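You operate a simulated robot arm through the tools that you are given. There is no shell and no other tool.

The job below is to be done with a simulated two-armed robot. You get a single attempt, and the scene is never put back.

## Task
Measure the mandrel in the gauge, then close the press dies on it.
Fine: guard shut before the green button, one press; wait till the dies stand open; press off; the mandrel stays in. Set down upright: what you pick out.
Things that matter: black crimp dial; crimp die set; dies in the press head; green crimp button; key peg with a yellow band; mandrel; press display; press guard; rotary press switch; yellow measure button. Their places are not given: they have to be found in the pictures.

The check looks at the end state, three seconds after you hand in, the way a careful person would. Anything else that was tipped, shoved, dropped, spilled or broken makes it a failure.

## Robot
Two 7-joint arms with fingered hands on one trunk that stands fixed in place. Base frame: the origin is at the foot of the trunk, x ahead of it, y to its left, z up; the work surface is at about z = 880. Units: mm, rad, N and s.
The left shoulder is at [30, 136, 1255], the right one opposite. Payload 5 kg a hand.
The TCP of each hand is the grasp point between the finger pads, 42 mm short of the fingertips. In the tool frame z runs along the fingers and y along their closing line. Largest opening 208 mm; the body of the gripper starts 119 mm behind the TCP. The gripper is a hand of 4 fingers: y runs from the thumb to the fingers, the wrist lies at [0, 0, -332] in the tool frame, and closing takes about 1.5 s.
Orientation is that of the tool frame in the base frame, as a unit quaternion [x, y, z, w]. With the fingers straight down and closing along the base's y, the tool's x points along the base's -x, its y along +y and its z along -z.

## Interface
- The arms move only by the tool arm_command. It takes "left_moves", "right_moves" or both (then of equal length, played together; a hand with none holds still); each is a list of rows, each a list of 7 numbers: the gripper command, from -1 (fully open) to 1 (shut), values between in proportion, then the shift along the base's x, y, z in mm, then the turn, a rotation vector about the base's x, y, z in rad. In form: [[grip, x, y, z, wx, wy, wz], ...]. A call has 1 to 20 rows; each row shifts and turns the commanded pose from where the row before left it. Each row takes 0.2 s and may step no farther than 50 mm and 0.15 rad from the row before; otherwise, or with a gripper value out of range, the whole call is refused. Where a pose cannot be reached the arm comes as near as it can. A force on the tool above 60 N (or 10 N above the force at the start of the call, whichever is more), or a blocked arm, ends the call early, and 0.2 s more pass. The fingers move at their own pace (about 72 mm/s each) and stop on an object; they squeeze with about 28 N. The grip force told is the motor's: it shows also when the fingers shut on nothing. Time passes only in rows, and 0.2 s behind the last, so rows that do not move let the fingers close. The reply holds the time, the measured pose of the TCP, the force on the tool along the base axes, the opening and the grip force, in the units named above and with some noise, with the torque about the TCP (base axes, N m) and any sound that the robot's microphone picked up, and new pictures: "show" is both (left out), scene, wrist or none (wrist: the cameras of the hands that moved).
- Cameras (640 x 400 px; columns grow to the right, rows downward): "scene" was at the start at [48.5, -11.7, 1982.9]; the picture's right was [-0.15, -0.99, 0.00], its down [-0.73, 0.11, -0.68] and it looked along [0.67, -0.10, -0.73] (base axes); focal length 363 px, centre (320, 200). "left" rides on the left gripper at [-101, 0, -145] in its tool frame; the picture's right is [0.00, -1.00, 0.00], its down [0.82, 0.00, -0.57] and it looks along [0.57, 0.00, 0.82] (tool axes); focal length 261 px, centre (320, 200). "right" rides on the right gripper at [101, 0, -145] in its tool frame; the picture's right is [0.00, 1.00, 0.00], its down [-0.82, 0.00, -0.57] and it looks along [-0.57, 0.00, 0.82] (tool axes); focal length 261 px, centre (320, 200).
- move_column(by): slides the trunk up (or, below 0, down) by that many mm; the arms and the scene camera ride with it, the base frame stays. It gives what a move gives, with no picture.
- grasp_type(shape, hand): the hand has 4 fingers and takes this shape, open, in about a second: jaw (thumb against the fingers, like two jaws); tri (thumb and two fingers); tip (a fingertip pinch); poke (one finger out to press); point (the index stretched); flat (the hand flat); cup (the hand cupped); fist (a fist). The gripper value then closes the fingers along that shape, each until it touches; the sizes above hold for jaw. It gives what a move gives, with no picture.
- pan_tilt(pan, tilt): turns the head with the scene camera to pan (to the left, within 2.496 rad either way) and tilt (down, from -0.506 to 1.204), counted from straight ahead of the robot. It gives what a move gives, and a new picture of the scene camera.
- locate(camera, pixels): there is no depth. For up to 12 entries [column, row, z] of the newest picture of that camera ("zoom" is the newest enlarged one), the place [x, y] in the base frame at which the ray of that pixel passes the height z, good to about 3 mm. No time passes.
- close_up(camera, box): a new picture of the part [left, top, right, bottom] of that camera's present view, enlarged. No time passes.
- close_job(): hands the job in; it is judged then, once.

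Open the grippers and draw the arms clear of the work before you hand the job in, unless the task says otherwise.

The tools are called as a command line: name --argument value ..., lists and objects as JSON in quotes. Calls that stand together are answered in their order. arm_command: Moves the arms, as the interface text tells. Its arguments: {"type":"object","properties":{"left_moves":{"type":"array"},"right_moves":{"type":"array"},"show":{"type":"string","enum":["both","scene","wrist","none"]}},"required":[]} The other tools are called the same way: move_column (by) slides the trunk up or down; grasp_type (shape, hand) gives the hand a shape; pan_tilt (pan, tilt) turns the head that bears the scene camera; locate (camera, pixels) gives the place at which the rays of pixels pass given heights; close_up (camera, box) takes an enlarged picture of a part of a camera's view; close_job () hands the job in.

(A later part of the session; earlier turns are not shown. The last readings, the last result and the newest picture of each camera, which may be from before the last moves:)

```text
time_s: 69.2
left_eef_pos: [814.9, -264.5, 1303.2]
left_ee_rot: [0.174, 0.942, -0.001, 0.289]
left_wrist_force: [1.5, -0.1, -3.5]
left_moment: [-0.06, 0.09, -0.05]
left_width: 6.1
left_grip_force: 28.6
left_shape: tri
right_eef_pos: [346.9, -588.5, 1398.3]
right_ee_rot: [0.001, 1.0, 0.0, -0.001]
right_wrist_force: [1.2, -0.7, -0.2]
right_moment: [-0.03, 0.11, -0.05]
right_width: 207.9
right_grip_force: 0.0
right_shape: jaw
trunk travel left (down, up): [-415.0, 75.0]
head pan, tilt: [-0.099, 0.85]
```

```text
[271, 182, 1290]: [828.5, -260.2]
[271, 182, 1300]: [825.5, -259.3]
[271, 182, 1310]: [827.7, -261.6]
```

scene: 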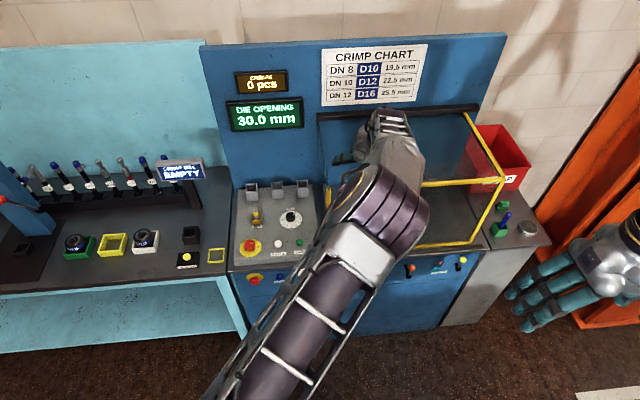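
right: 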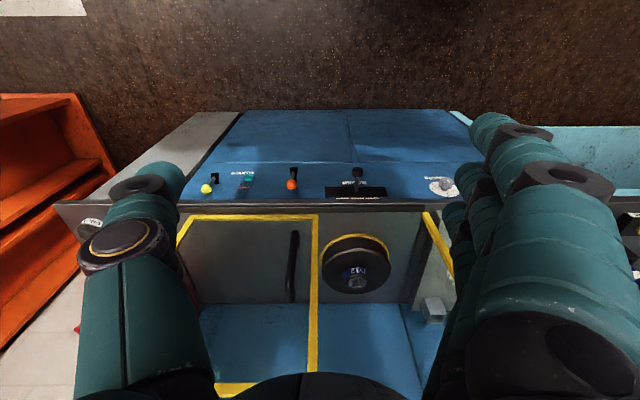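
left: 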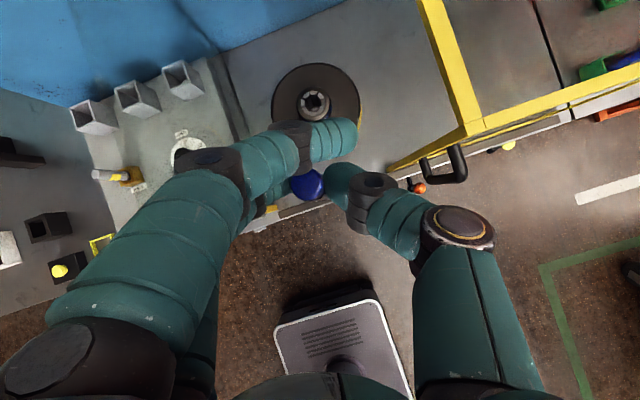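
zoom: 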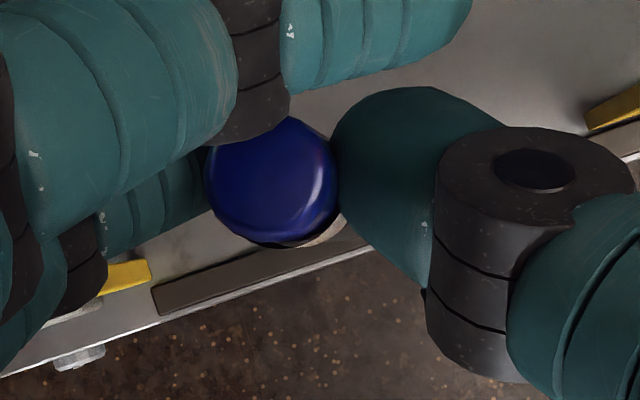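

Cap offset from TCP is (+12,+4). I add a small righting rotation, move over the bore, and descend to about 20 mm above the die.

arm_command --left_moves '[[1, 42, -5, 0, 0.01, -0.01, 0], [1, 42, -5, 0, 0.01, -0.01, 0], [1, 42, -5, 0, 0.015, -0.01, 0], [1, 37, -5.5, 0, 0, 0, 0], [1, 0, 0, -30, 0, 0, 0], [1, 0, 0, -30, 0, 0, 0], [1, 0, 0, -30, 0, 0, 0], [1, 0, 0, -30, 0, 0, 0]]' --show "both"

close_up --camera "left" --box '[220, 100, 420, 280]'

```text
time_s: 71.0
left_eef_pos: [977.8, -287.8, 1181.7]
left_ee_rot: [0.18, 0.936, 0.016, 0.3]
left_wrist_force: [1.7, -0.6, 0.0]
left_moment: [0.06, 0.23, 0.03]
left_width: 6.0
left_grip_force: 28.1
left_shape: tri
right_eef_pos: [346.6, -590.2, 1398.1]
right_ee_rot: [0.0, 1.0, 0.002, 0.0]
right_wrist_force: [0.2, 0.4, -0.2]
right_moment: [0.0, 0.01, 0.02]
right_width: 207.9
right_grip_force: 0.0
right_shape: jaw
trunk travel left (down, up): [-415.0, 75.0]
head pan, tilt: [-0.099, 0.85]
```

scene: 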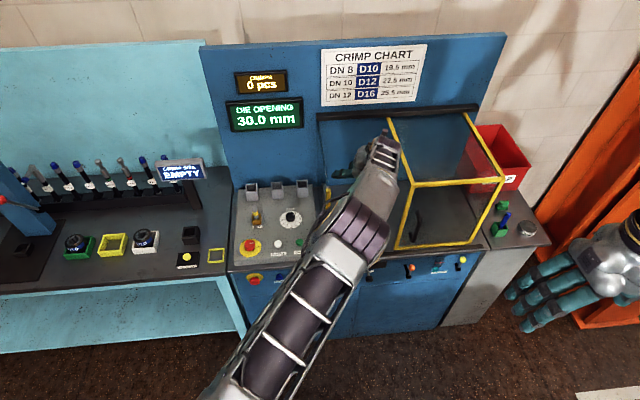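
left: 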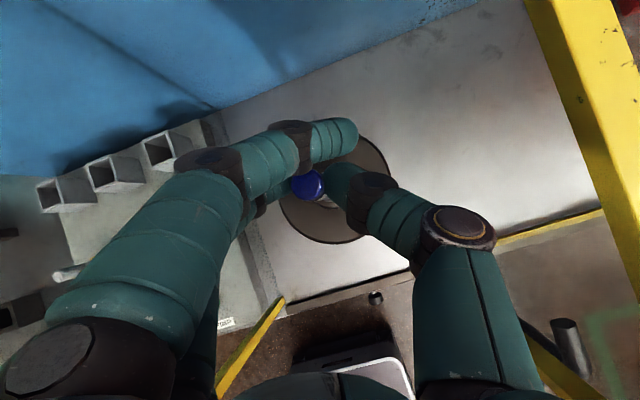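

```text
2.22 times, centred on (320, 190) of left
```

zoom: 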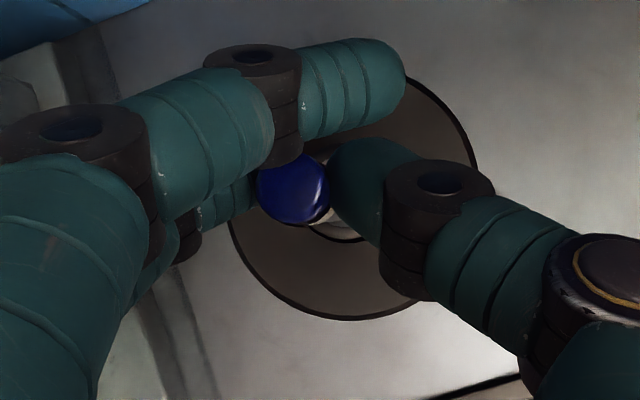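

I check alignment: disc centre at (352,192) and cap centre (292,188) of this zoom.

locate --camera "zoom" --pixels '[[352, 192, 945], [292, 188, 1186], [292, 188, 1180]]'

arm_command --left_moves '[[1, 0, 0, 0, 0, 0, 0]]' --show "none"

```text
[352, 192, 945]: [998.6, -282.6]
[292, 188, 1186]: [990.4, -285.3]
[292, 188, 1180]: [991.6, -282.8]
```

```text
time_s: 71.4
left_eef_pos: [976.4, -286.8, 1181.9]
left_ee_rot: [0.18, 0.937, 0.018, 0.299]
left_wrist_force: [-0.3, -0.2, -2.5]
left_moment: [-0.01, 0.04, -0.01]
left_width: 5.9
left_grip_force: 27.8
left_shape: tri
right_eef_pos: [344.5, -590.3, 1397.7]
right_ee_rot: [0.001, 1.0, 0.0, 0.0]
right_wrist_force: [0.0, -0.6, 0.1]
right_moment: [-0.01, 0.05, 0.03]
right_width: 207.9
right_grip_force: 0.1
right_shape: jaw
trunk travel left (down, up): [-415.0, 75.0]
head pan, tilt: [-0.099, 0.85]
```

Cap sits about 3 mm too far to -y; I shift +3 and descend slowly.

arm_command --left_moves '[[1, 1, 3, -20, 0, 0, 0], [1, 0, 0, -25, 0, 0, 0], [1, 0, 0, -12, 0, 0, 0], [1, 0, 0, -8, 0, 0, 0], [1, 0, 0, -5, 0, 0, 0]]' --show "wrist"

close_up --camera "left" --box '[220, 100, 420, 280]'

```text
time_s: 72.6
left_eef_pos: [979.0, -282.3, 1111.0]
left_ee_rot: [0.18, 0.937, 0.017, 0.299]
left_wrist_force: [0.5, -0.1, -3.1]
left_moment: [0.0, 0.05, -0.02]
left_width: 6.0
left_grip_force: 27.8
left_shape: tri
right_eef_pos: [344.6, -589.7, 1397.5]
right_ee_rot: [-0.001, 1.0, 0.0, 0.0]
right_wrist_force: [0.3, -0.3, 0.2]
right_moment: [0.04, 0.02, -0.01]
right_width: 207.9
right_grip_force: 0.0
right_shape: jaw
trunk travel left (down, up): [-415.0, 75.0]
head pan, tilt: [-0.099, 0.85]
```

left: 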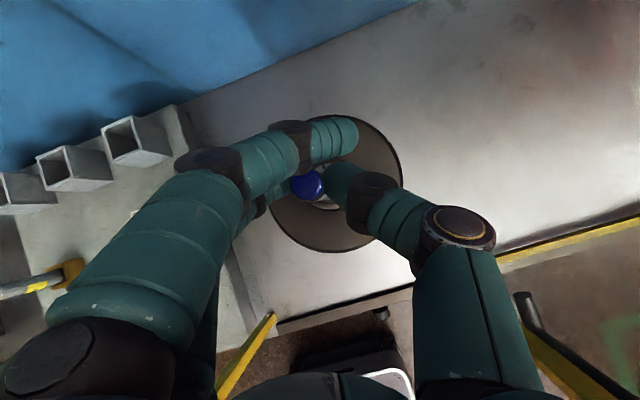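

```text
2.22 times, centred on (320, 190) of left
```

zoom: 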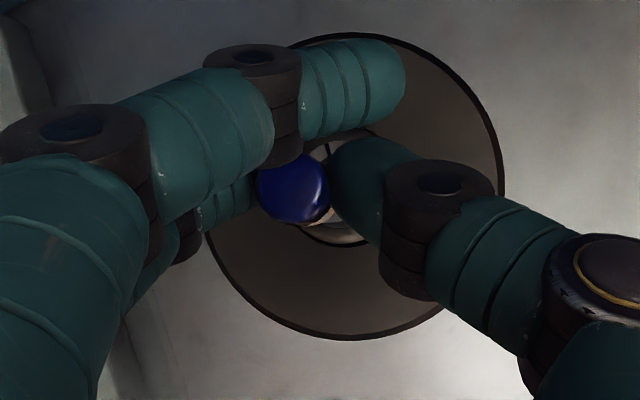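

I locate the die's ring centre seen around (345,188) and cap (292,188).

close_up --camera "left" --box '[280, 140, 380, 240]'

close_up --camera "scene" --box '[310, 110, 430, 260]'

```text
4.00 times, centred on (330, 190) of left
```

zoom: 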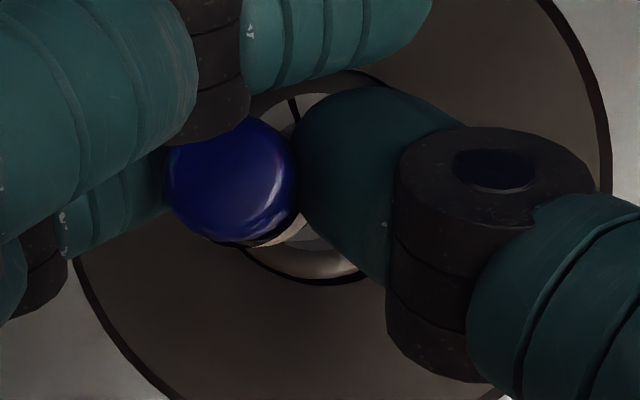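

```text
2.67 times, centred on (370, 185) of scene
```

zoom: 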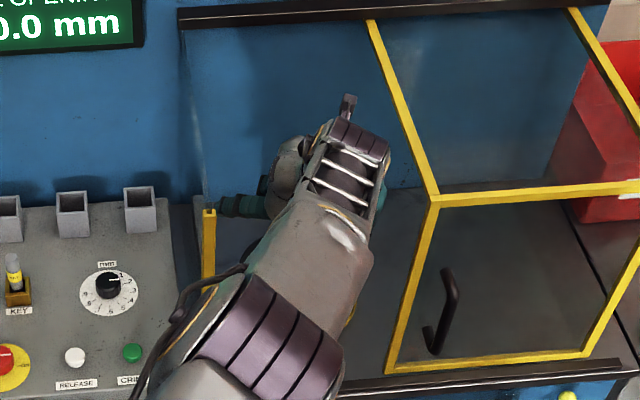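

I locate the die ring centre (325,177) and cap centre (232,180) in a fresh zoom of the same box.

close_up --camera "left" --box '[280, 140, 380, 240]'

locate --camera "zoom" --pixels '[[325, 177, 980], [325, 177, 970], [232, 180, 1115], [232, 180, 1105], [267, 240, 1060]]'

```text
4.00 times, centred on (330, 190) of left
```

zoom: 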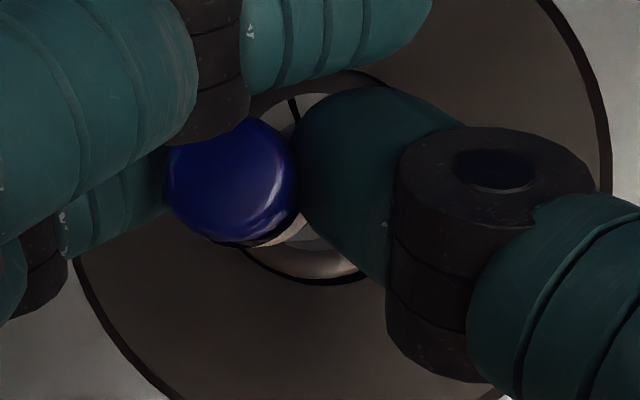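

```text
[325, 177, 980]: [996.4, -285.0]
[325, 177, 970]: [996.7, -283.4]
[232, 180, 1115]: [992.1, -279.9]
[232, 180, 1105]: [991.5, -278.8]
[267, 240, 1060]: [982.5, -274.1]
```

Die centre estimate (994,-283) vs cap (992,-279.5). I shift (+1.5,-2.5) and lower slowly into the bore.

arm_command --left_moves '[[1, 1.5, -2.5, -4, 0, 0, 0], [1, 0, 0, -5, 0, 0, 0], [1, 0, 0, -5, 0, 0, 0], [1, 0, 0, -5, 0, 0, 0]]' --show "wrist"

```text
time_s: 73.6
left_eef_pos: [979.9, -285.9, 1092.2]
left_ee_rot: [0.181, 0.937, 0.017, 0.3]
left_wrist_force: [0.1, 0.7, -2.2]
left_moment: [0.02, 0.03, 0.04]
left_width: 5.9
left_grip_force: 28.4
left_shape: tri
right_eef_pos: [345.0, -589.0, 1397.6]
right_ee_rot: [0.0, 1.0, 0.0, 0.0]
right_wrist_force: [0.3, 0.2, 1.1]
right_moment: [0.01, -0.01, 0.01]
right_width: 207.6
right_grip_force: 0.2
right_shape: jaw
trunk travel left (down, up): [-415.0, 75.0]
head pan, tilt: [-0.099, 0.85]
```

left: 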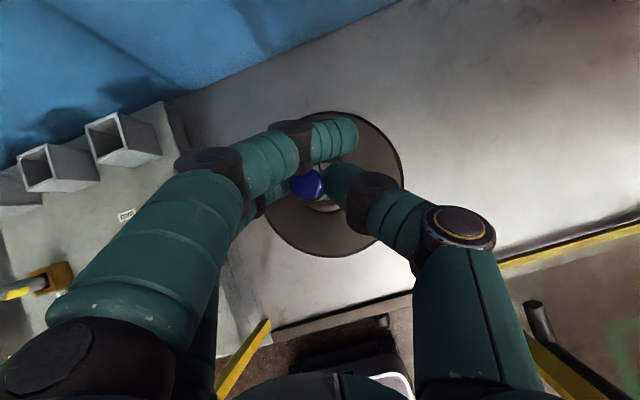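

No contact yet; I continue down.

arm_command --left_moves '[[1, 0, 0, -4, 0, 0, 0], [1, 0, 0, -4, 0, 0, 0], [1, 0, 0, -4, 0, 0, 0], [1, 0, 0, -4, 0, 0, 0]]' --show "wrist"

close_up --camera "left" --box '[280, 140, 380, 240]'

```text
time_s: 74.6
left_eef_pos: [979.7, -285.7, 1078.3]
left_ee_rot: [0.18, 0.936, 0.016, 0.301]
left_wrist_force: [0.1, -0.4, 1.9]
left_moment: [0.03, -0.02, -0.01]
left_width: 5.9
left_grip_force: 28.2
left_shape: tri
right_eef_pos: [343.6, -589.1, 1397.1]
right_ee_rot: [-0.001, 1.0, 0.0, 0.0]
right_wrist_force: [-0.6, 0.3, -0.3]
right_moment: [-0.01, 0.0, 0.02]
right_width: 207.8
right_grip_force: 0.1
right_shape: jaw
trunk travel left (down, up): [-415.0, 75.0]
head pan, tilt: [-0.099, 0.85]
```

left: 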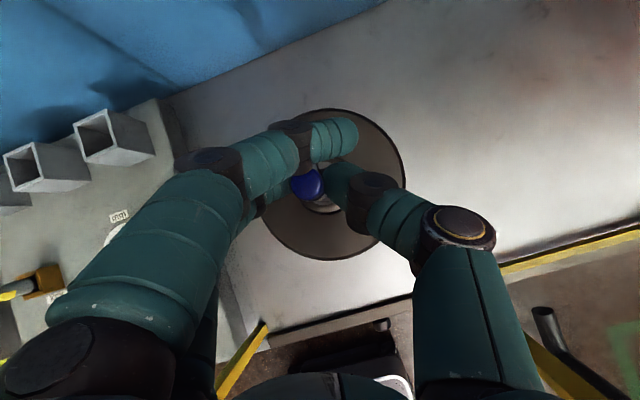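

```text
4.00 times, centred on (330, 190) of left
```

zoom: 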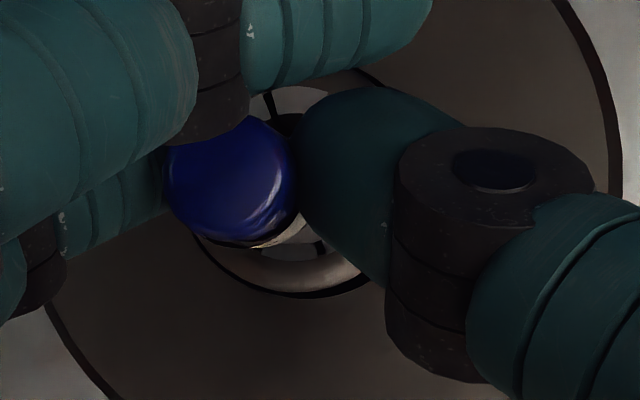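

Light contact (≈4.5 N). I locate bore/ring features in this view: hole upper edge (285,117), lower ring edge (320,297), ring top (330,68), cap (232,180).

locate --camera "zoom" --pixels '[[285, 117, 980], [300, 90, 980], [300, 278, 980], [290, 243, 980], [232, 180, 1083], [232, 180, 1075], [322, 298, 970], [340, 66, 970]]'

```text
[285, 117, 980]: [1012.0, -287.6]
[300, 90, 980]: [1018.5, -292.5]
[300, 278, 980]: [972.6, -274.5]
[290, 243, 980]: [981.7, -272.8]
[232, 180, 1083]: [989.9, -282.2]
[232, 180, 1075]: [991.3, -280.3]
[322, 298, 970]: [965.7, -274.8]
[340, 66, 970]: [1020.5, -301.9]
```

The bore centre is about (996,-282), so the mandrel is ~5 mm short in x and rests on the lip. I raise 8 mm, shift +4.5 in x, and lower again.

arm_command --left_moves '[[1, 0, 0, 8, 0, 0, 0], [1, 4.5, -1, 0, 0, 0, 0], [1, 0, 0, -4, 0, 0, 0], [1, 0, 0, -4, 0, 0, 0], [1, 0, 0, -4, 0, 0, 0]]' --show "wrist"

close_up --camera "left" --box '[280, 140, 380, 240]'

```text
time_s: 75.8
left_eef_pos: [983.1, -287.4, 1077.2]
left_ee_rot: [0.181, 0.936, 0.015, 0.302]
left_wrist_force: [1.7, 1.3, 14.3]
left_moment: [0.13, -0.3, -0.06]
left_width: 6.8
left_grip_force: 28.4
left_shape: tri
right_eef_pos: [343.5, -589.3, 1399.3]
right_ee_rot: [0.0, 1.0, 0.0, 0.001]
right_wrist_force: [1.6, 0.0, 0.2]
right_moment: [-0.03, -0.01, -0.02]
right_width: 208.0
right_grip_force: 0.0
right_shape: jaw
trunk travel left (down, up): [-415.0, 75.0]
head pan, tilt: [-0.099, 0.85]
```

left: 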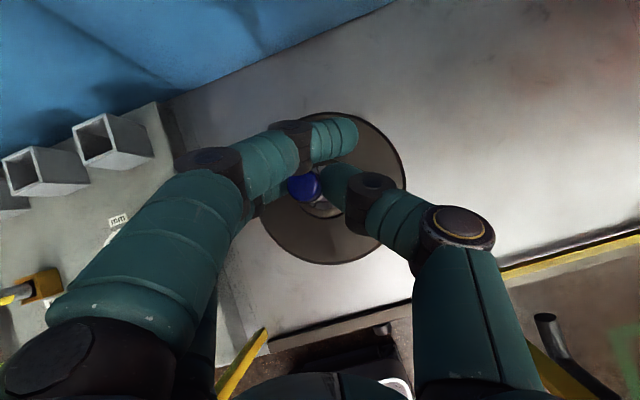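

```text
4.00 times, centred on (330, 190) of left
```

zoom: 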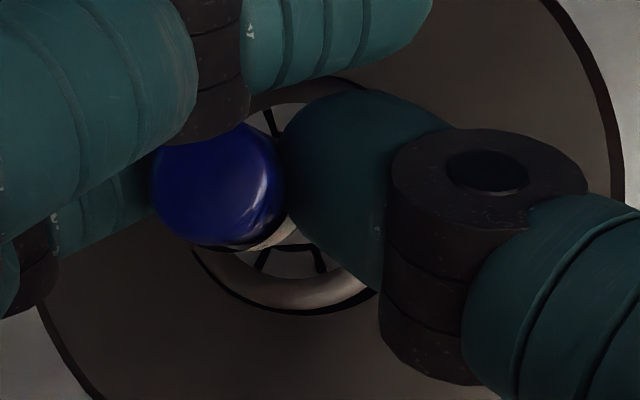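

Contact again at 14 N. I lift off the lip and compare positions: ring centre (297,193) and cap (218,187).

locate --camera "zoom" --pixels '[[297, 193, 970], [300, 100, 970], [300, 281, 970], [297, 196, 955], [218, 187, 1083], [310, 314, 950], [330, 78, 950], [192, 250, 950]]'

arm_command --left_moves '[[1, 0, 0, 4, 0, 0, 0], [1, 0, 0, 6, 0, 0, 0], [1, 0, 0, 0, 0, 0, 0]]' --show "wrist"

close_up --camera "left" --box '[280, 140, 380, 240]'

```text
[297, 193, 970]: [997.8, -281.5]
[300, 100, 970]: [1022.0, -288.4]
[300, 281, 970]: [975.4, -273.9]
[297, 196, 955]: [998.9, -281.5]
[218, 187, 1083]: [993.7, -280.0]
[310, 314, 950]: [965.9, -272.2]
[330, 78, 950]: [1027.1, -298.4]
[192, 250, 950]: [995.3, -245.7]
```

```text
time_s: 76.6
left_eef_pos: [981.6, -286.3, 1081.2]
left_ee_rot: [0.181, 0.937, 0.018, 0.298]
left_wrist_force: [0.1, 0.1, -2.2]
left_moment: [-0.01, 0.02, -0.04]
left_width: 6.2
left_grip_force: 28.1
left_shape: tri
right_eef_pos: [344.7, -588.8, 1399.5]
right_ee_rot: [0.0, 1.0, 0.0, 0.001]
right_wrist_force: [0.3, -0.1, 0.2]
right_moment: [-0.01, -0.01, 0.02]
right_width: 207.9
right_grip_force: 0.0
right_shape: jaw
trunk travel left (down, up): [-415.0, 75.0]
head pan, tilt: [-0.099, 0.85]
```

left: 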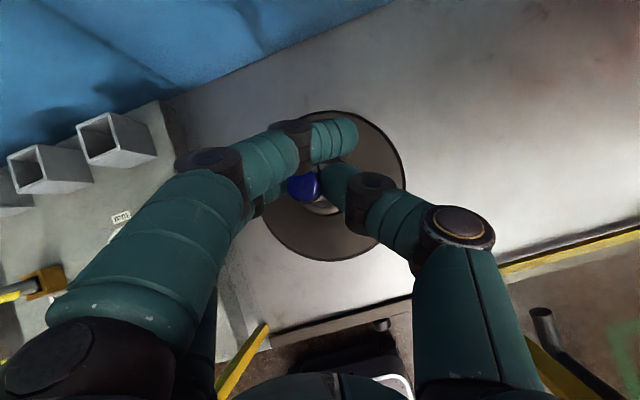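

```text
4.00 times, centred on (330, 190) of left
```

zoom: 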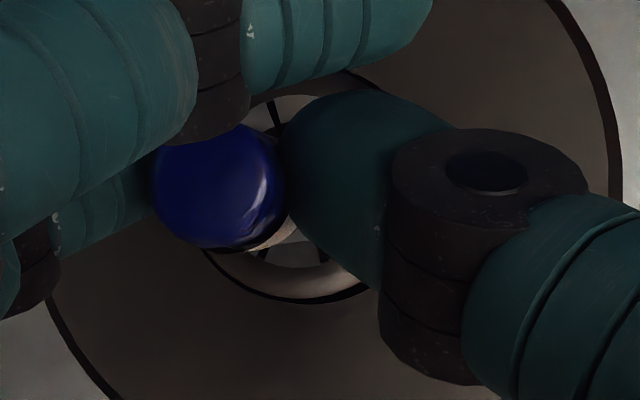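

Ring centre ≈ (998,-281.5), cap ≈ (994,-280). I shift +4 in x and lower again gently.

arm_command --left_moves '[[1, 4, 0, 0, 0, 0, 0], [1, 0, 0, -3, 0, 0, 0], [1, 0, 0, -3, 0, 0, 0], [1, 0, 0, -3, 0, 0, 0]]' --show "wrist"

close_up --camera "left" --box '[280, 140, 380, 240]'

```text
time_s: 77.6
left_eef_pos: [987.9, -287.0, 1073.2]
left_ee_rot: [0.18, 0.937, 0.017, 0.299]
left_wrist_force: [-0.1, -0.2, -2.4]
left_moment: [-0.05, 0.07, 0.02]
left_width: 6.3
left_grip_force: 28.1
left_shape: tri
right_eef_pos: [345.5, -588.8, 1397.5]
right_ee_rot: [0.0, 1.0, 0.0, 0.0]
right_wrist_force: [-1.0, 0.2, -0.5]
right_moment: [0.0, -0.01, 0.0]
right_width: 207.7
right_grip_force: 0.0
right_shape: jaw
trunk travel left (down, up): [-415.0, 75.0]
head pan, tilt: [-0.099, 0.85]
```

left: 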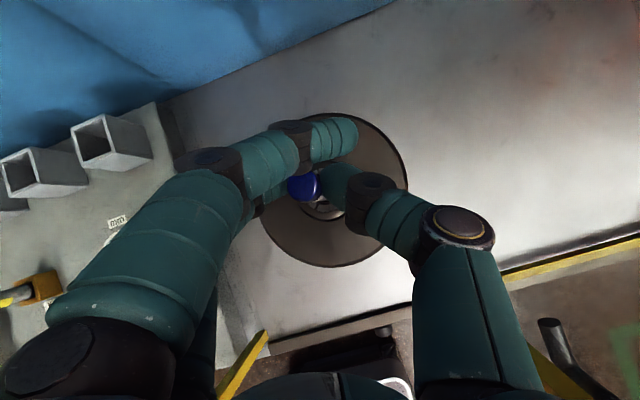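

```text
4.00 times, centred on (330, 190) of left
```

zoom: 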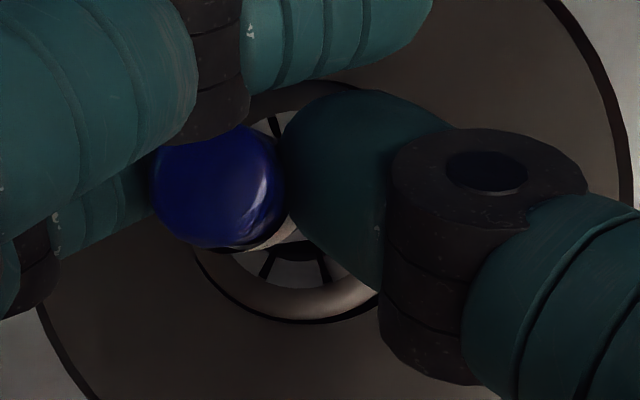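

Below the former contact height with no force: the mandrel has entered. I keep lowering.

arm_command --left_moves '[[1, 0, 0, -4, 0, 0, 0], [1, 0, 0, -4, 0, 0, 0], [1, 0, 0, -4, 0, 0, 0], [1, 0, 0, -4, 0, 0, 0]]' --show "wrist"

close_up --camera "left" --box '[280, 140, 380, 240]'

```text
time_s: 78.6
left_eef_pos: [987.1, -286.0, 1057.0]
left_ee_rot: [0.18, 0.937, 0.017, 0.299]
left_wrist_force: [-0.3, -0.5, -3.0]
left_moment: [-0.03, 0.08, 0.01]
left_width: 6.7
left_grip_force: 27.5
left_shape: tri
right_eef_pos: [344.1, -589.2, 1398.0]
right_ee_rot: [-0.001, 1.0, 0.0, 0.0]
right_wrist_force: [0.1, 0.2, -0.5]
right_moment: [0.02, -0.03, 0.0]
right_width: 207.7
right_grip_force: 0.1
right_shape: jaw
trunk travel left (down, up): [-415.0, 75.0]
head pan, tilt: [-0.099, 0.85]
```

left: 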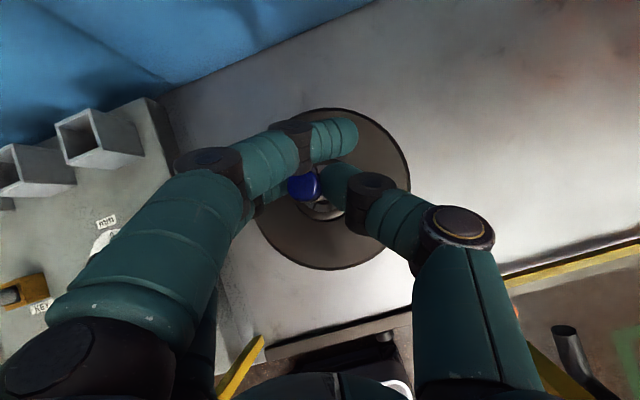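

```text
4.00 times, centred on (330, 190) of left
```

zoom: 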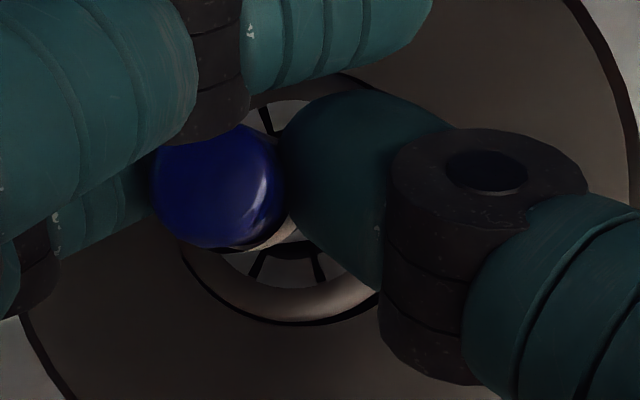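

Inserted about 20 mm. I continue lowering, watching the force.

arm_command --left_moves '[[1, 0, 0, -5, 0, 0, 0], [1, 0, 0, -5, 0, 0, 0], [1, 0, 0, -5, 0, 0, 0], [1, 0, 0, -5, 0, 0, 0]]' --show "wrist"

close_up --camera "left" --box '[280, 140, 380, 240]'

```text
time_s: 79.6
left_eef_pos: [982.2, -285.1, 1039.3]
left_ee_rot: [0.18, 0.937, 0.018, 0.299]
left_wrist_force: [1.5, 0.3, -2.8]
left_moment: [0.01, -0.07, -0.01]
left_width: 7.0
left_grip_force: 28.0
left_shape: tri
left hand out of reach, approached as far as the arm can: row 2
right_eef_pos: [344.4, -589.2, 1396.7]
right_ee_rot: [0.0, 1.0, 0.0, 0.0]
right_wrist_force: [0.0, -0.8, 0.0]
right_moment: [0.05, 0.02, -0.01]
right_width: 207.7
right_grip_force: 0.0
right_shape: jaw
trunk travel left (down, up): [-415.0, 75.0]
head pan, tilt: [-0.099, 0.85]
```

left: 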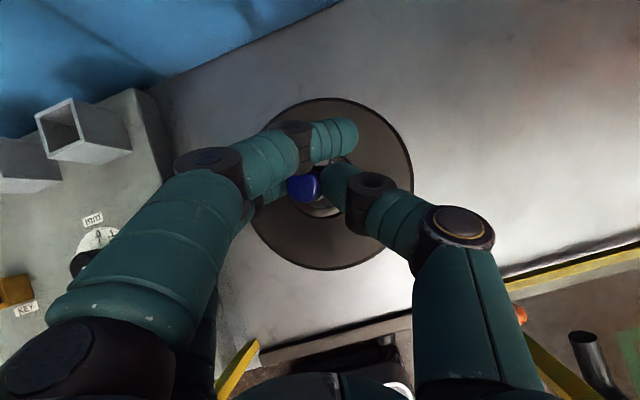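

```text
4.00 times, centred on (330, 190) of left
```

zoom: 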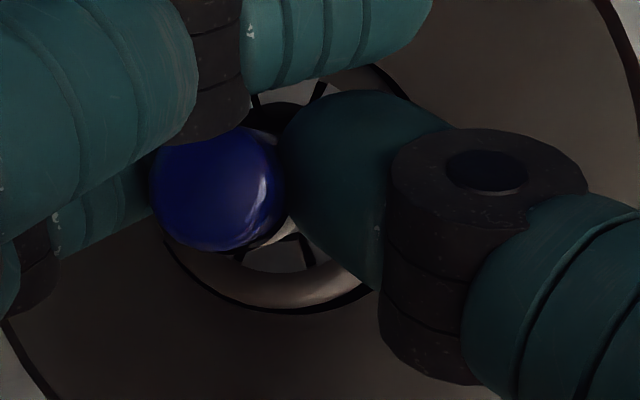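

Reach limit at this shoulder height pulled the hand back 5 mm. I go up ~14 mm where it was in reach, then lower by the trunk instead.

arm_command --left_moves '[[1, 2, 0, 8, 0, 0, 0], [1, 3, 0, 8, 0, 0, 0], [1, 0, 0, 0, 0, 0, 0]]' --show "none"

move_column --by -15

close_up --camera "left" --box '[280, 140, 380, 240]'

```text
time_s: 80.4
left_eef_pos: [985.9, -286.0, 1055.8]
left_ee_rot: [0.18, 0.937, 0.017, 0.3]
left_wrist_force: [0.3, -1.0, -3.5]
left_moment: [-0.08, 0.08, 0.01]
left_width: 6.8
left_grip_force: 27.9
left_shape: tri
left hand out of reach, approached as far as the arm can: row 2
right_eef_pos: [345.0, -589.8, 1397.1]
right_ee_rot: [0.0, 1.0, 0.0, 0.001]
right_wrist_force: [0.6, 1.6, -0.2]
right_moment: [-0.03, 0.05, 0.0]
right_width: 207.8
right_grip_force: 0.0
right_shape: jaw
trunk travel left (down, up): [-415.0, 75.0]
head pan, tilt: [-0.099, 0.85]
```

```text
time_s: 81.0
left_eef_pos: [984.6, -285.5, 1042.0]
left_ee_rot: [0.18, 0.936, 0.016, 0.3]
left_wrist_force: [0.5, -0.6, -2.4]
left_moment: [0.01, 0.08, -0.02]
left_width: 6.6
left_grip_force: 28.0
left_shape: tri
right_eef_pos: [345.3, -589.6, 1383.9]
right_ee_rot: [-0.001, 1.0, 0.0, 0.0]
right_wrist_force: [-0.2, -0.2, 0.3]
right_moment: [0.0, -0.01, 0.01]
right_width: 208.2
right_grip_force: 0.1
right_shape: jaw
trunk travel left (down, up): [-400.0, 90.0]
head pan, tilt: [-0.099, 0.85]
```

```text
4.00 times, centred on (330, 190) of left
```

zoom: 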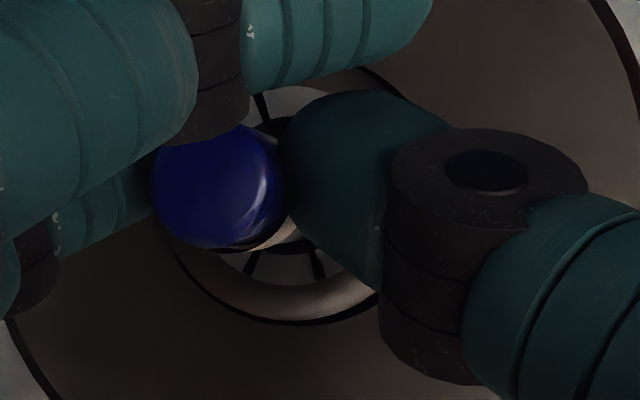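

No force; I lower by the trunk another 12 mm.

move_column --by -12

close_up --camera "left" --box '[220, 100, 420, 280]'

```text
time_s: 81.6
left_eef_pos: [985.4, -284.7, 1030.7]
left_ee_rot: [0.181, 0.936, 0.016, 0.301]
left_wrist_force: [-1.1, -0.3, -1.6]
left_moment: [-0.04, 0.06, 0.02]
left_width: 6.4
left_grip_force: 28.0
left_shape: tri
right_eef_pos: [344.6, -588.2, 1371.1]
right_ee_rot: [0.0, 1.0, -0.001, 0.001]
right_wrist_force: [-0.1, -0.2, 0.2]
right_moment: [-0.01, -0.03, 0.0]
right_width: 208.0
right_grip_force: 0.2
right_shape: jaw
trunk travel left (down, up): [-388.0, 102.0]
head pan, tilt: [-0.099, 0.85]
```

```text
2.22 times, centred on (320, 190) of left
```

zoom: 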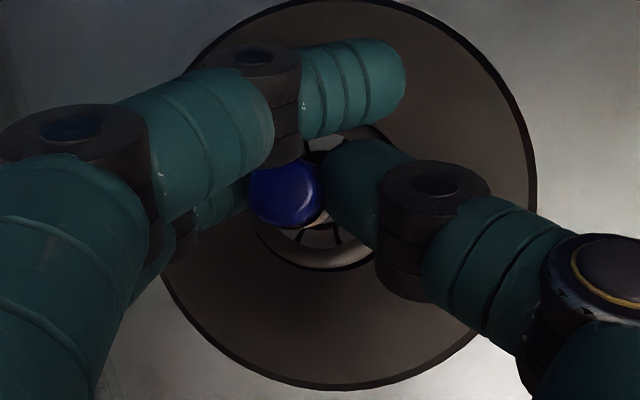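

Continue down by 8 mm more.

move_column --by -8

close_up --camera "scene" --box '[310, 110, 430, 260]'

```text
time_s: 82.2
left_eef_pos: [984.7, -285.0, 1022.7]
left_ee_rot: [0.18, 0.936, 0.017, 0.301]
left_wrist_force: [-0.3, -0.7, -2.9]
left_moment: [-0.02, 0.04, 0.04]
left_width: 6.6
left_grip_force: 28.1
left_shape: tri
right_eef_pos: [344.4, -588.7, 1362.7]
right_ee_rot: [-0.001, 1.0, 0.0, -0.001]
right_wrist_force: [-0.5, 0.5, -0.3]
right_moment: [0.0, -0.02, -0.02]
right_width: 207.8
right_grip_force: 0.0
right_shape: jaw
trunk travel left (down, up): [-380.0, 110.0]
head pan, tilt: [-0.099, 0.85]
```

```text
2.67 times, centred on (370, 185) of scene
```

zoom: 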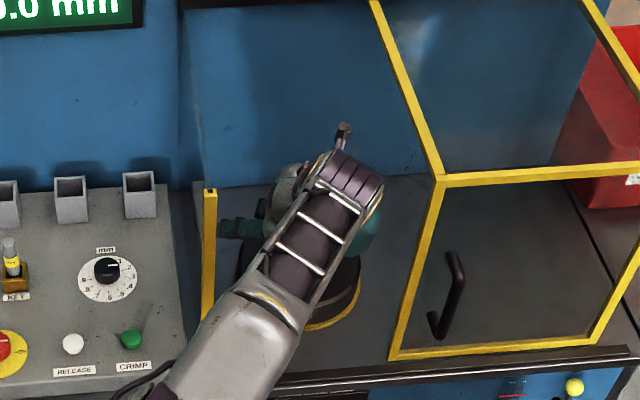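

Still free; 6 mm more.

move_column --by -6

```text
time_s: 82.7
left_eef_pos: [985.0, -283.1, 1016.3]
left_ee_rot: [0.181, 0.937, 0.017, 0.3]
left_wrist_force: [-0.3, -1.3, -2.0]
left_moment: [-0.06, -0.01, -0.03]
left_width: 6.5
left_grip_force: 27.9
left_shape: tri
right_eef_pos: [345.1, -590.1, 1356.8]
right_ee_rot: [0.0, 1.0, 0.0, 0.001]
right_wrist_force: [-0.6, 0.2, -0.2]
right_moment: [-0.05, -0.04, 0.03]
right_width: 208.0
right_grip_force: 0.1
right_shape: jaw
trunk travel left (down, up): [-374.0, 116.0]
head pan, tilt: [-0.099, 0.85]
```

move_column --by -5

close_up --camera "left" --box '[240, 120, 420, 270]'

```text
time_s: 83.2
left_eef_pos: [985.3, -284.9, 1014.3]
left_ee_rot: [0.18, 0.936, 0.016, 0.303]
left_wrist_force: [-0.5, -2.3, 14.1]
left_moment: [0.08, -0.25, -0.04]
left_width: 6.4
left_grip_force: 28.0
left_shape: tri
right_eef_pos: [343.5, -589.2, 1352.4]
right_ee_rot: [-0.001, 1.0, -0.001, 0.0]
right_wrist_force: [0.3, -0.4, 0.9]
right_moment: [0.01, -0.02, 0.02]
right_width: 207.6
right_grip_force: 0.2
right_shape: jaw
trunk travel left (down, up): [-369.0, 121.0]
head pan, tilt: [-0.099, 0.85]
```

```text
2.67 times, centred on (330, 195) of left
```

zoom: 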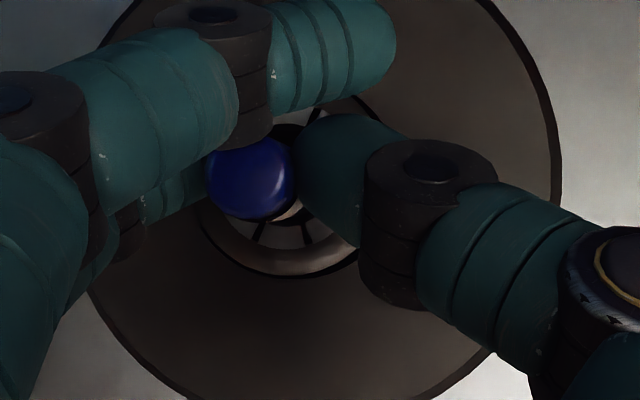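

Contact at 14 N (fingertips at the die or bottom reached). I raise 2 mm and open slowly to release the mandrel in the bore.

arm_command --left_moves '[[1, 0, 0, 3, 0, 0, 0], [0.9, 0, 0, 0, 0, 0, 0], [0.85, 0, 0, 0, 0, 0, 0], [0.8, 0, 0, 0, 0, 0, 0], [0.75, 0, 0, 0, 0, 0, 0], [0.7, 0, 0, 0, 0, 0, 0], [0.65, 0, 0, 0, 0, 0, 0], [0.6, 0, 0, 0, 0, 0, 0]]' --show "wrist"

close_up --camera "left" --box '[240, 120, 420, 270]'

```text
time_s: 85.0
left_eef_pos: [985.1, -285.7, 1013.6]
left_ee_rot: [0.18, 0.937, 0.018, 0.3]
left_wrist_force: [-0.7, -11.4, 0.9]
left_moment: [-0.05, -0.04, -0.12]
left_width: 40.8
left_grip_force: 0.1
left_shape: tri
right_eef_pos: [345.4, -590.3, 1351.3]
right_ee_rot: [0.0, 1.0, 0.001, 0.0]
right_wrist_force: [-0.4, -0.5, -0.1]
right_moment: [-0.01, 0.02, -0.02]
right_width: 207.8
right_grip_force: 0.0
right_shape: jaw
trunk travel left (down, up): [-369.0, 121.0]
head pan, tilt: [-0.099, 0.85]
```

left: 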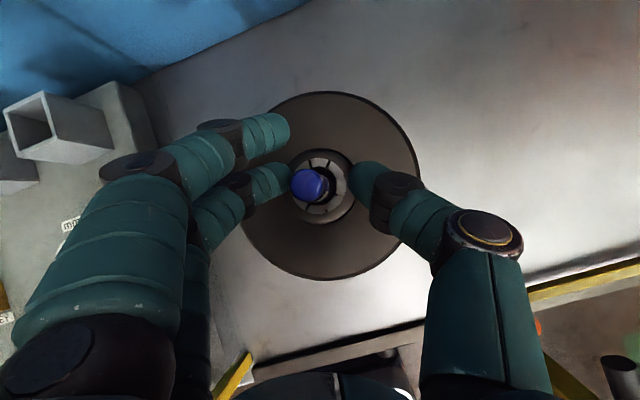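

```text
2.67 times, centred on (330, 195) of left
```

zoom: 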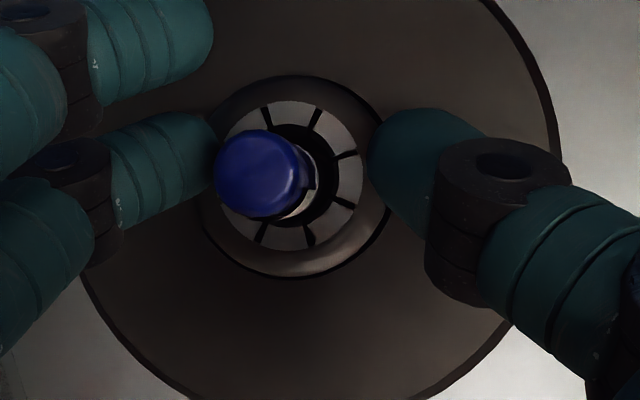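

The mandrel stands in the bore, released. A side force of -11 N on the hand remains; I step 3 mm to -y and up 3 mm and read again.

arm_command --left_moves '[[0.6, 0, -3, 3, 0, 0, 0], [0.6, 0, 0, 0, 0, 0, 0]]' --show "wrist"

close_up --camera "scene" --box '[310, 130, 410, 250]'

```text
time_s: 85.7
left_eef_pos: [985.0, -287.7, 1015.6]
left_ee_rot: [0.18, 0.937, 0.018, 0.3]
left_wrist_force: [-0.5, -6.4, -1.8]
left_moment: [-0.53, 0.09, -0.17]
left_width: 40.8
left_grip_force: 0.0
left_shape: tri
right_eef_pos: [344.4, -589.9, 1351.7]
right_ee_rot: [0.0, 1.0, 0.0, 0.0]
right_wrist_force: [-0.8, -0.9, 0.2]
right_moment: [0.01, 0.01, 0.01]
right_width: 207.8
right_grip_force: 0.2
right_shape: jaw
trunk travel left (down, up): [-369.0, 121.0]
head pan, tilt: [-0.099, 0.85]
```

left: 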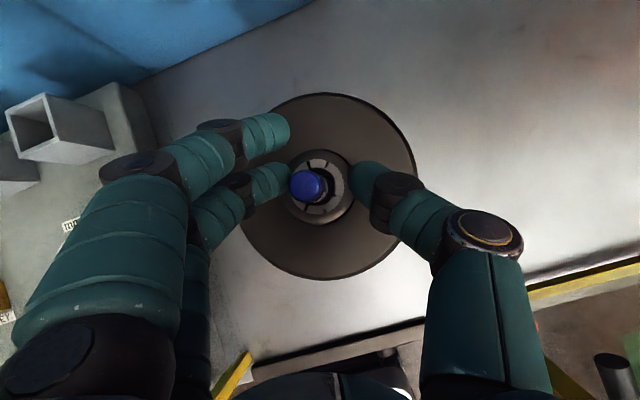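

```text
3.33 times, centred on (360, 190) of scene
```

zoom: 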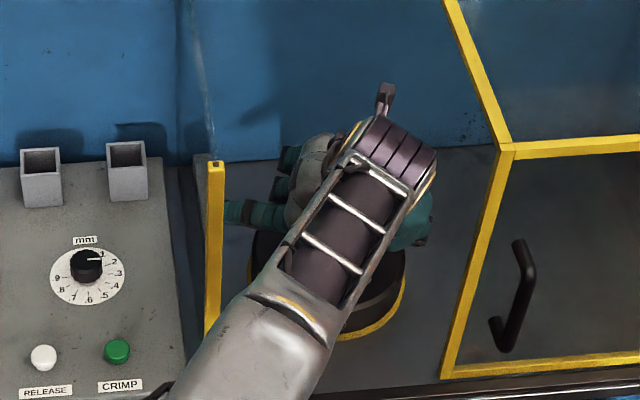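

Finger knuckles brush the left glass panel. I lift straight up in small steps.

arm_command --left_moves '[[0.6, 0, 0, 6, 0, 0, 0], [0.6, 0, 0, 10, 0, 0, 0], [0.6, 0, 0, 14, 0, 0, 0], [0.6, 0, 0, 15, 0, 0, 0]]' --show "wrist"

close_up --camera "left" --box '[240, 120, 420, 270]'

```text
time_s: 86.7
left_eef_pos: [993.6, -292.6, 1058.9]
left_ee_rot: [0.18, 0.937, 0.018, 0.299]
left_wrist_force: [2.2, -5.8, -1.0]
left_moment: [-0.15, -0.03, -0.37]
left_width: 40.9
left_grip_force: 0.1
left_shape: tri
left hand out of reach, approached as far as the arm can: row 2, 4
right_eef_pos: [345.4, -589.5, 1352.1]
right_ee_rot: [0.0, 1.0, 0.001, 0.0]
right_wrist_force: [0.1, -0.4, -0.8]
right_moment: [0.0, -0.02, 0.01]
right_width: 208.1
right_grip_force: 0.1
right_shape: jaw
trunk travel left (down, up): [-369.0, 121.0]
head pan, tilt: [-0.099, 0.85]
```

left: 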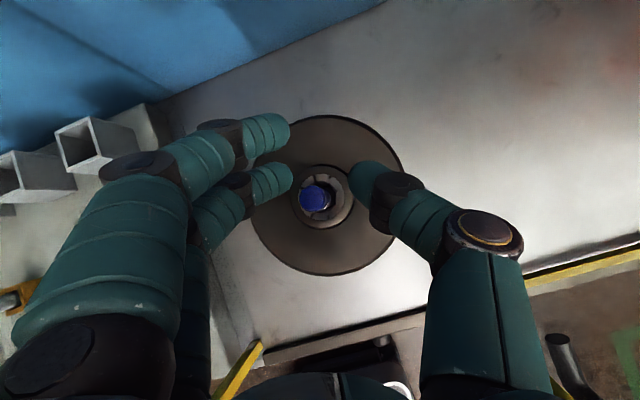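

```text
2.67 times, centred on (330, 195) of left
```

zoom: 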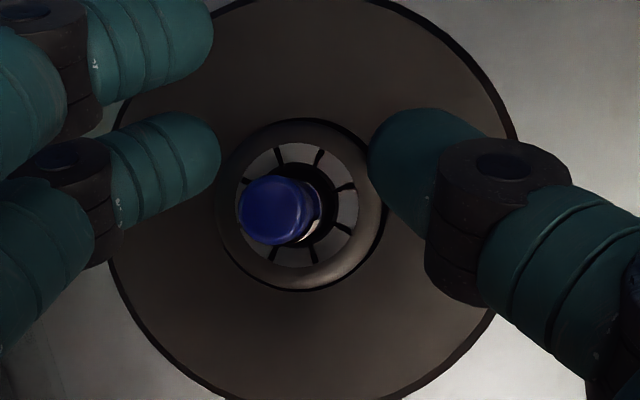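

Fingers are above the cap now. I shift 8 mm to -y off the panel and keep rising, using the trunk as well.

arm_command --left_moves '[[0.6, -4, -8, 8, 0, 0, 0], [0.6, -4, -2, 20, 0, 0, 0], [0.6, -4, 0, 25, 0, 0, 0], [0.6, -4, 0, 30, 0, 0, 0]]' --show "none"

move_column --by 100

close_up --camera "left" --box '[0, 0, 640, 400]'

```text
time_s: 87.7
left_eef_pos: [993.9, -312.8, 1140.8]
left_ee_rot: [0.18, 0.937, 0.017, 0.299]
left_wrist_force: [-0.4, 0.4, -0.3]
left_moment: [-0.02, -0.13, -0.01]
left_width: 41.3
left_grip_force: 0.1
left_shape: tri
left hand out of reach, approached as far as the arm can: row 2, 3, 4
right_eef_pos: [343.1, -589.2, 1352.4]
right_ee_rot: [-0.001, 1.0, 0.001, 0.0]
right_wrist_force: [-0.8, -0.5, 0.2]
right_moment: [-0.01, -0.09, 0.0]
right_width: 207.9
right_grip_force: 0.1
right_shape: jaw
trunk travel left (down, up): [-369.0, 121.0]
head pan, tilt: [-0.099, 0.85]
```

```text
time_s: 89.0
left_eef_pos: [996.1, -307.4, 1242.1]
left_ee_rot: [0.179, 0.937, 0.018, 0.299]
left_wrist_force: [1.2, 22.8, 4.7]
left_moment: [-1.06, 0.32, -1.09]
left_width: 37.4
left_grip_force: 0.2
left_shape: tri
right_eef_pos: [343.8, -587.4, 1453.2]
right_ee_rot: [-0.001, 1.0, -0.001, 0.0]
right_wrist_force: [0.4, 0.6, 0.4]
right_moment: [0.01, -0.02, 0.0]
right_width: 208.2
right_grip_force: 0.1
right_shape: jaw
trunk travel left (down, up): [-469.0, 21.0]
head pan, tilt: [-0.099, 0.85]
```

```text
1.00 times, centred on (320, 200) of left (not enlarged: the box is as wide or as high as the picture)
```

zoom: 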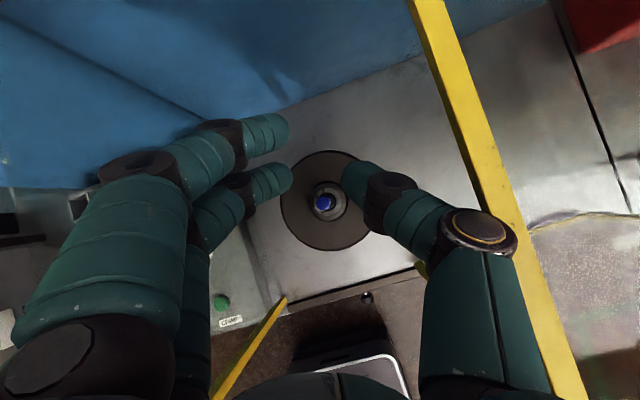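

The hand drifted to y≈-310 and the thumb touches the guard frame (23 N). I move back +y at once.

arm_command --left_moves '[[0.6, -4, 8, 0, 0, 0, 0], [0.6, -6, 10, 0, 0, 0, 0], [0.6, -6, 6, 0, 0, 0, 0], [0.6, 0, 0, 0, 0, 0, 0]]' --show "both"

```text
time_s: 90.0
left_eef_pos: [1000.8, -301.9, 1237.1]
left_ee_rot: [0.18, 0.938, 0.018, 0.297]
left_wrist_force: [1.2, 0.3, 0.2]
left_moment: [0.04, 0.01, -0.01]
left_width: 41.0
left_grip_force: 0.1
left_shape: tri
left hand out of reach, approached as far as the arm can: row 1, 2, 3
right_eef_pos: [344.1, -588.4, 1452.2]
right_ee_rot: [0.0, 1.0, 0.0, -0.001]
right_wrist_force: [0.0, -0.5, 0.3]
right_moment: [0.04, -0.04, 0.01]
right_width: 207.8
right_grip_force: 0.1
right_shape: jaw
trunk travel left (down, up): [-469.0, 21.0]
head pan, tilt: [-0.099, 0.85]
```

scene: 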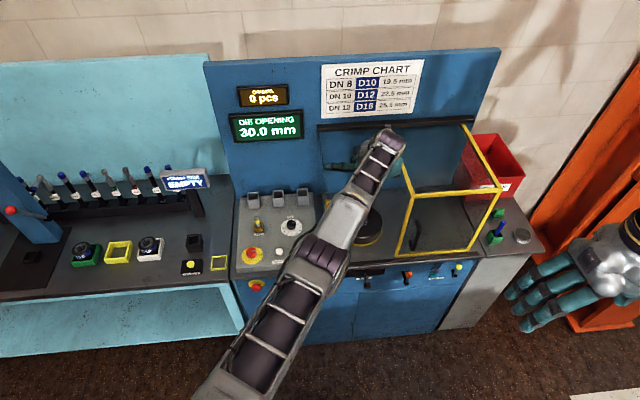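
left: 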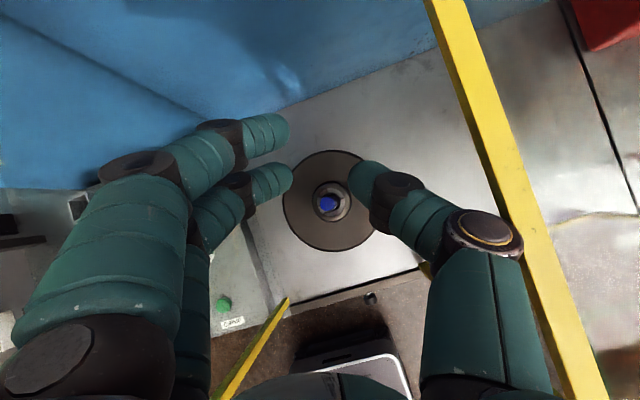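

Contact is relieved. Now I retreat: up a little and back along -x.

arm_command --left_moves '[[0.6, -15, 5, 20, 0, 0, 0], [0.6, -25, 5, 20, 0, 0, 0], [0.6, -35, 3, 20, 0, 0, 0]]' --show "wrist"

```text
time_s: 90.8
left_eef_pos: [987.4, -330.8, 1291.5]
left_ee_rot: [0.18, 0.937, 0.018, 0.297]
left_wrist_force: [-0.5, 0.2, -0.8]
left_moment: [-0.06, -0.06, -0.03]
left_width: 41.4
left_grip_force: 0.1
left_shape: tri
left hand out of reach, approached as far as the arm can: row 1, 2, 3
right_eef_pos: [343.4, -589.9, 1452.6]
right_ee_rot: [0.0, 1.0, 0.0, 0.0]
right_wrist_force: [-0.3, -0.7, 0.9]
right_moment: [0.05, -0.1, -0.01]
right_width: 208.0
right_grip_force: 0.1
right_shape: jaw
trunk travel left (down, up): [-469.0, 21.0]
head pan, tilt: [-0.099, 0.85]
```

left: 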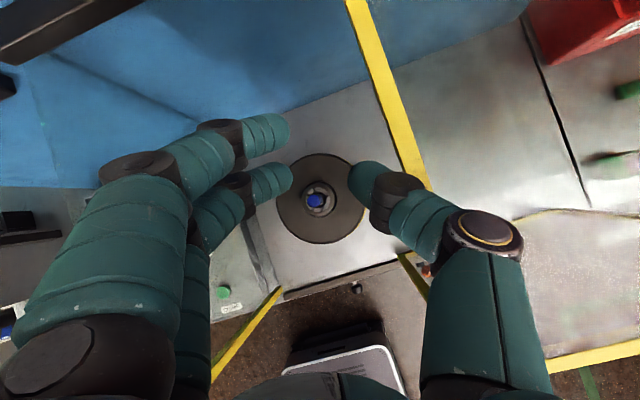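

The arm is at some joint limit and drifts sideways; I pull back strongly in -x with a bit of rise.

arm_command --left_moves '[[0.6, -45, 0, 10, 0, 0, 0], [0.6, -45, 0, 10, 0, 0, 0]]' --show "wrist"

```text
time_s: 91.4
left_eef_pos: [956.8, -377.3, 1314.1]
left_ee_rot: [0.18, 0.937, 0.017, 0.3]
left_wrist_force: [-0.9, 2.1, 13.5]
left_moment: [-0.39, 0.0, -0.06]
left_width: 40.4
left_grip_force: 0.0
left_shape: tri
left hand out of reach, approached as far as the arm can: row 1, 2
right_eef_pos: [342.8, -588.0, 1452.3]
right_ee_rot: [-0.001, 1.0, 0.001, 0.001]
right_wrist_force: [-0.5, -1.1, -0.1]
right_moment: [0.08, -0.01, -0.02]
right_width: 208.0
right_grip_force: 0.2
right_shape: jaw
trunk travel left (down, up): [-469.0, 21.0]
head pan, tilt: [-0.099, 0.85]
```

left: 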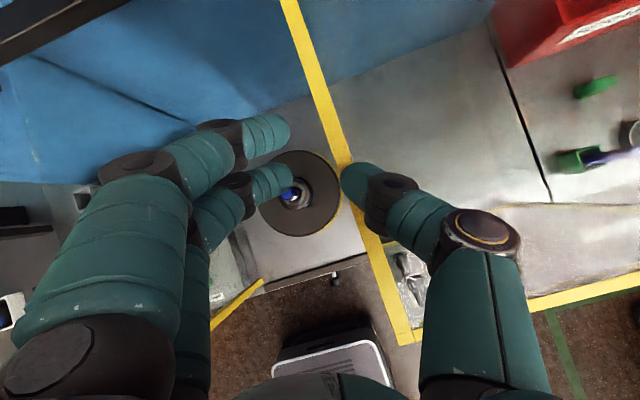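

The hand is drifting and rests lightly on the guard top (13 N). I hold for a few rows to see whether the solver converges back.

arm_command --left_moves '[[0.6, 0, 0, 10, 0, 0, 0], [0.6, 0, 0, 10, 0, 0, 0]]' --show "scene"

```text
time_s: 92.0
left_eef_pos: [958.3, -374.7, 1330.0]
left_ee_rot: [0.18, 0.937, 0.018, 0.298]
left_wrist_force: [-0.3, 0.4, -1.0]
left_moment: [0.01, -0.05, 0.01]
left_width: 41.3
left_grip_force: 0.1
left_shape: tri
right_eef_pos: [344.1, -589.9, 1452.2]
right_ee_rot: [0.0, 1.0, -0.001, 0.0]
right_wrist_force: [-0.5, 0.5, -0.9]
right_moment: [0.01, -0.07, 0.02]
right_width: 208.0
right_grip_force: 0.1
right_shape: jaw
trunk travel left (down, up): [-469.0, 21.0]
head pan, tilt: [-0.099, 0.85]
```

scene: 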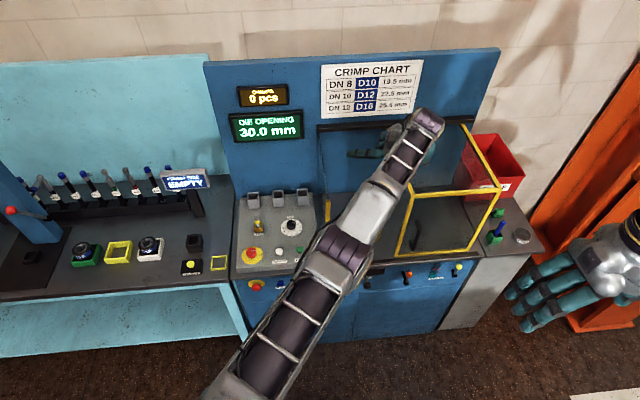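

The elbow is stretched straight, so only tangential motion happens. I command motion straight toward the shoulder (-x,+y) to get it to bend.

arm_command --left_moves '[[0.6, -40, 26, 0, 0, 0, 0], [0.6, -40, 26, 0, 0, 0, 0]]' --show "none"

```text
time_s: 92.8
left_eef_pos: [935.1, -381.8, 1430.4]
left_ee_rot: [0.182, 0.911, -0.026, 0.37]
left_wrist_force: [4.4, -2.6, 13.4]
left_moment: [0.67, 1.58, 0.13]
left_width: 41.3
left_grip_force: 0.0
left_shape: tri
right_eef_pos: [352.0, -585.8, 1450.9]
right_ee_rot: [0.0, 1.0, -0.001, -0.002]
right_wrist_force: [4.0, 0.3, 1.0]
right_moment: [-0.16, 0.63, 0.02]
right_width: 207.9
right_grip_force: 0.0
right_shape: jaw
trunk travel left (down, up): [-469.0, 21.0]
head pan, tilt: [-0.099, 0.85]
stopped in row 2 (left hand): the arm was blocked; the commanded pose is now the measured one
```

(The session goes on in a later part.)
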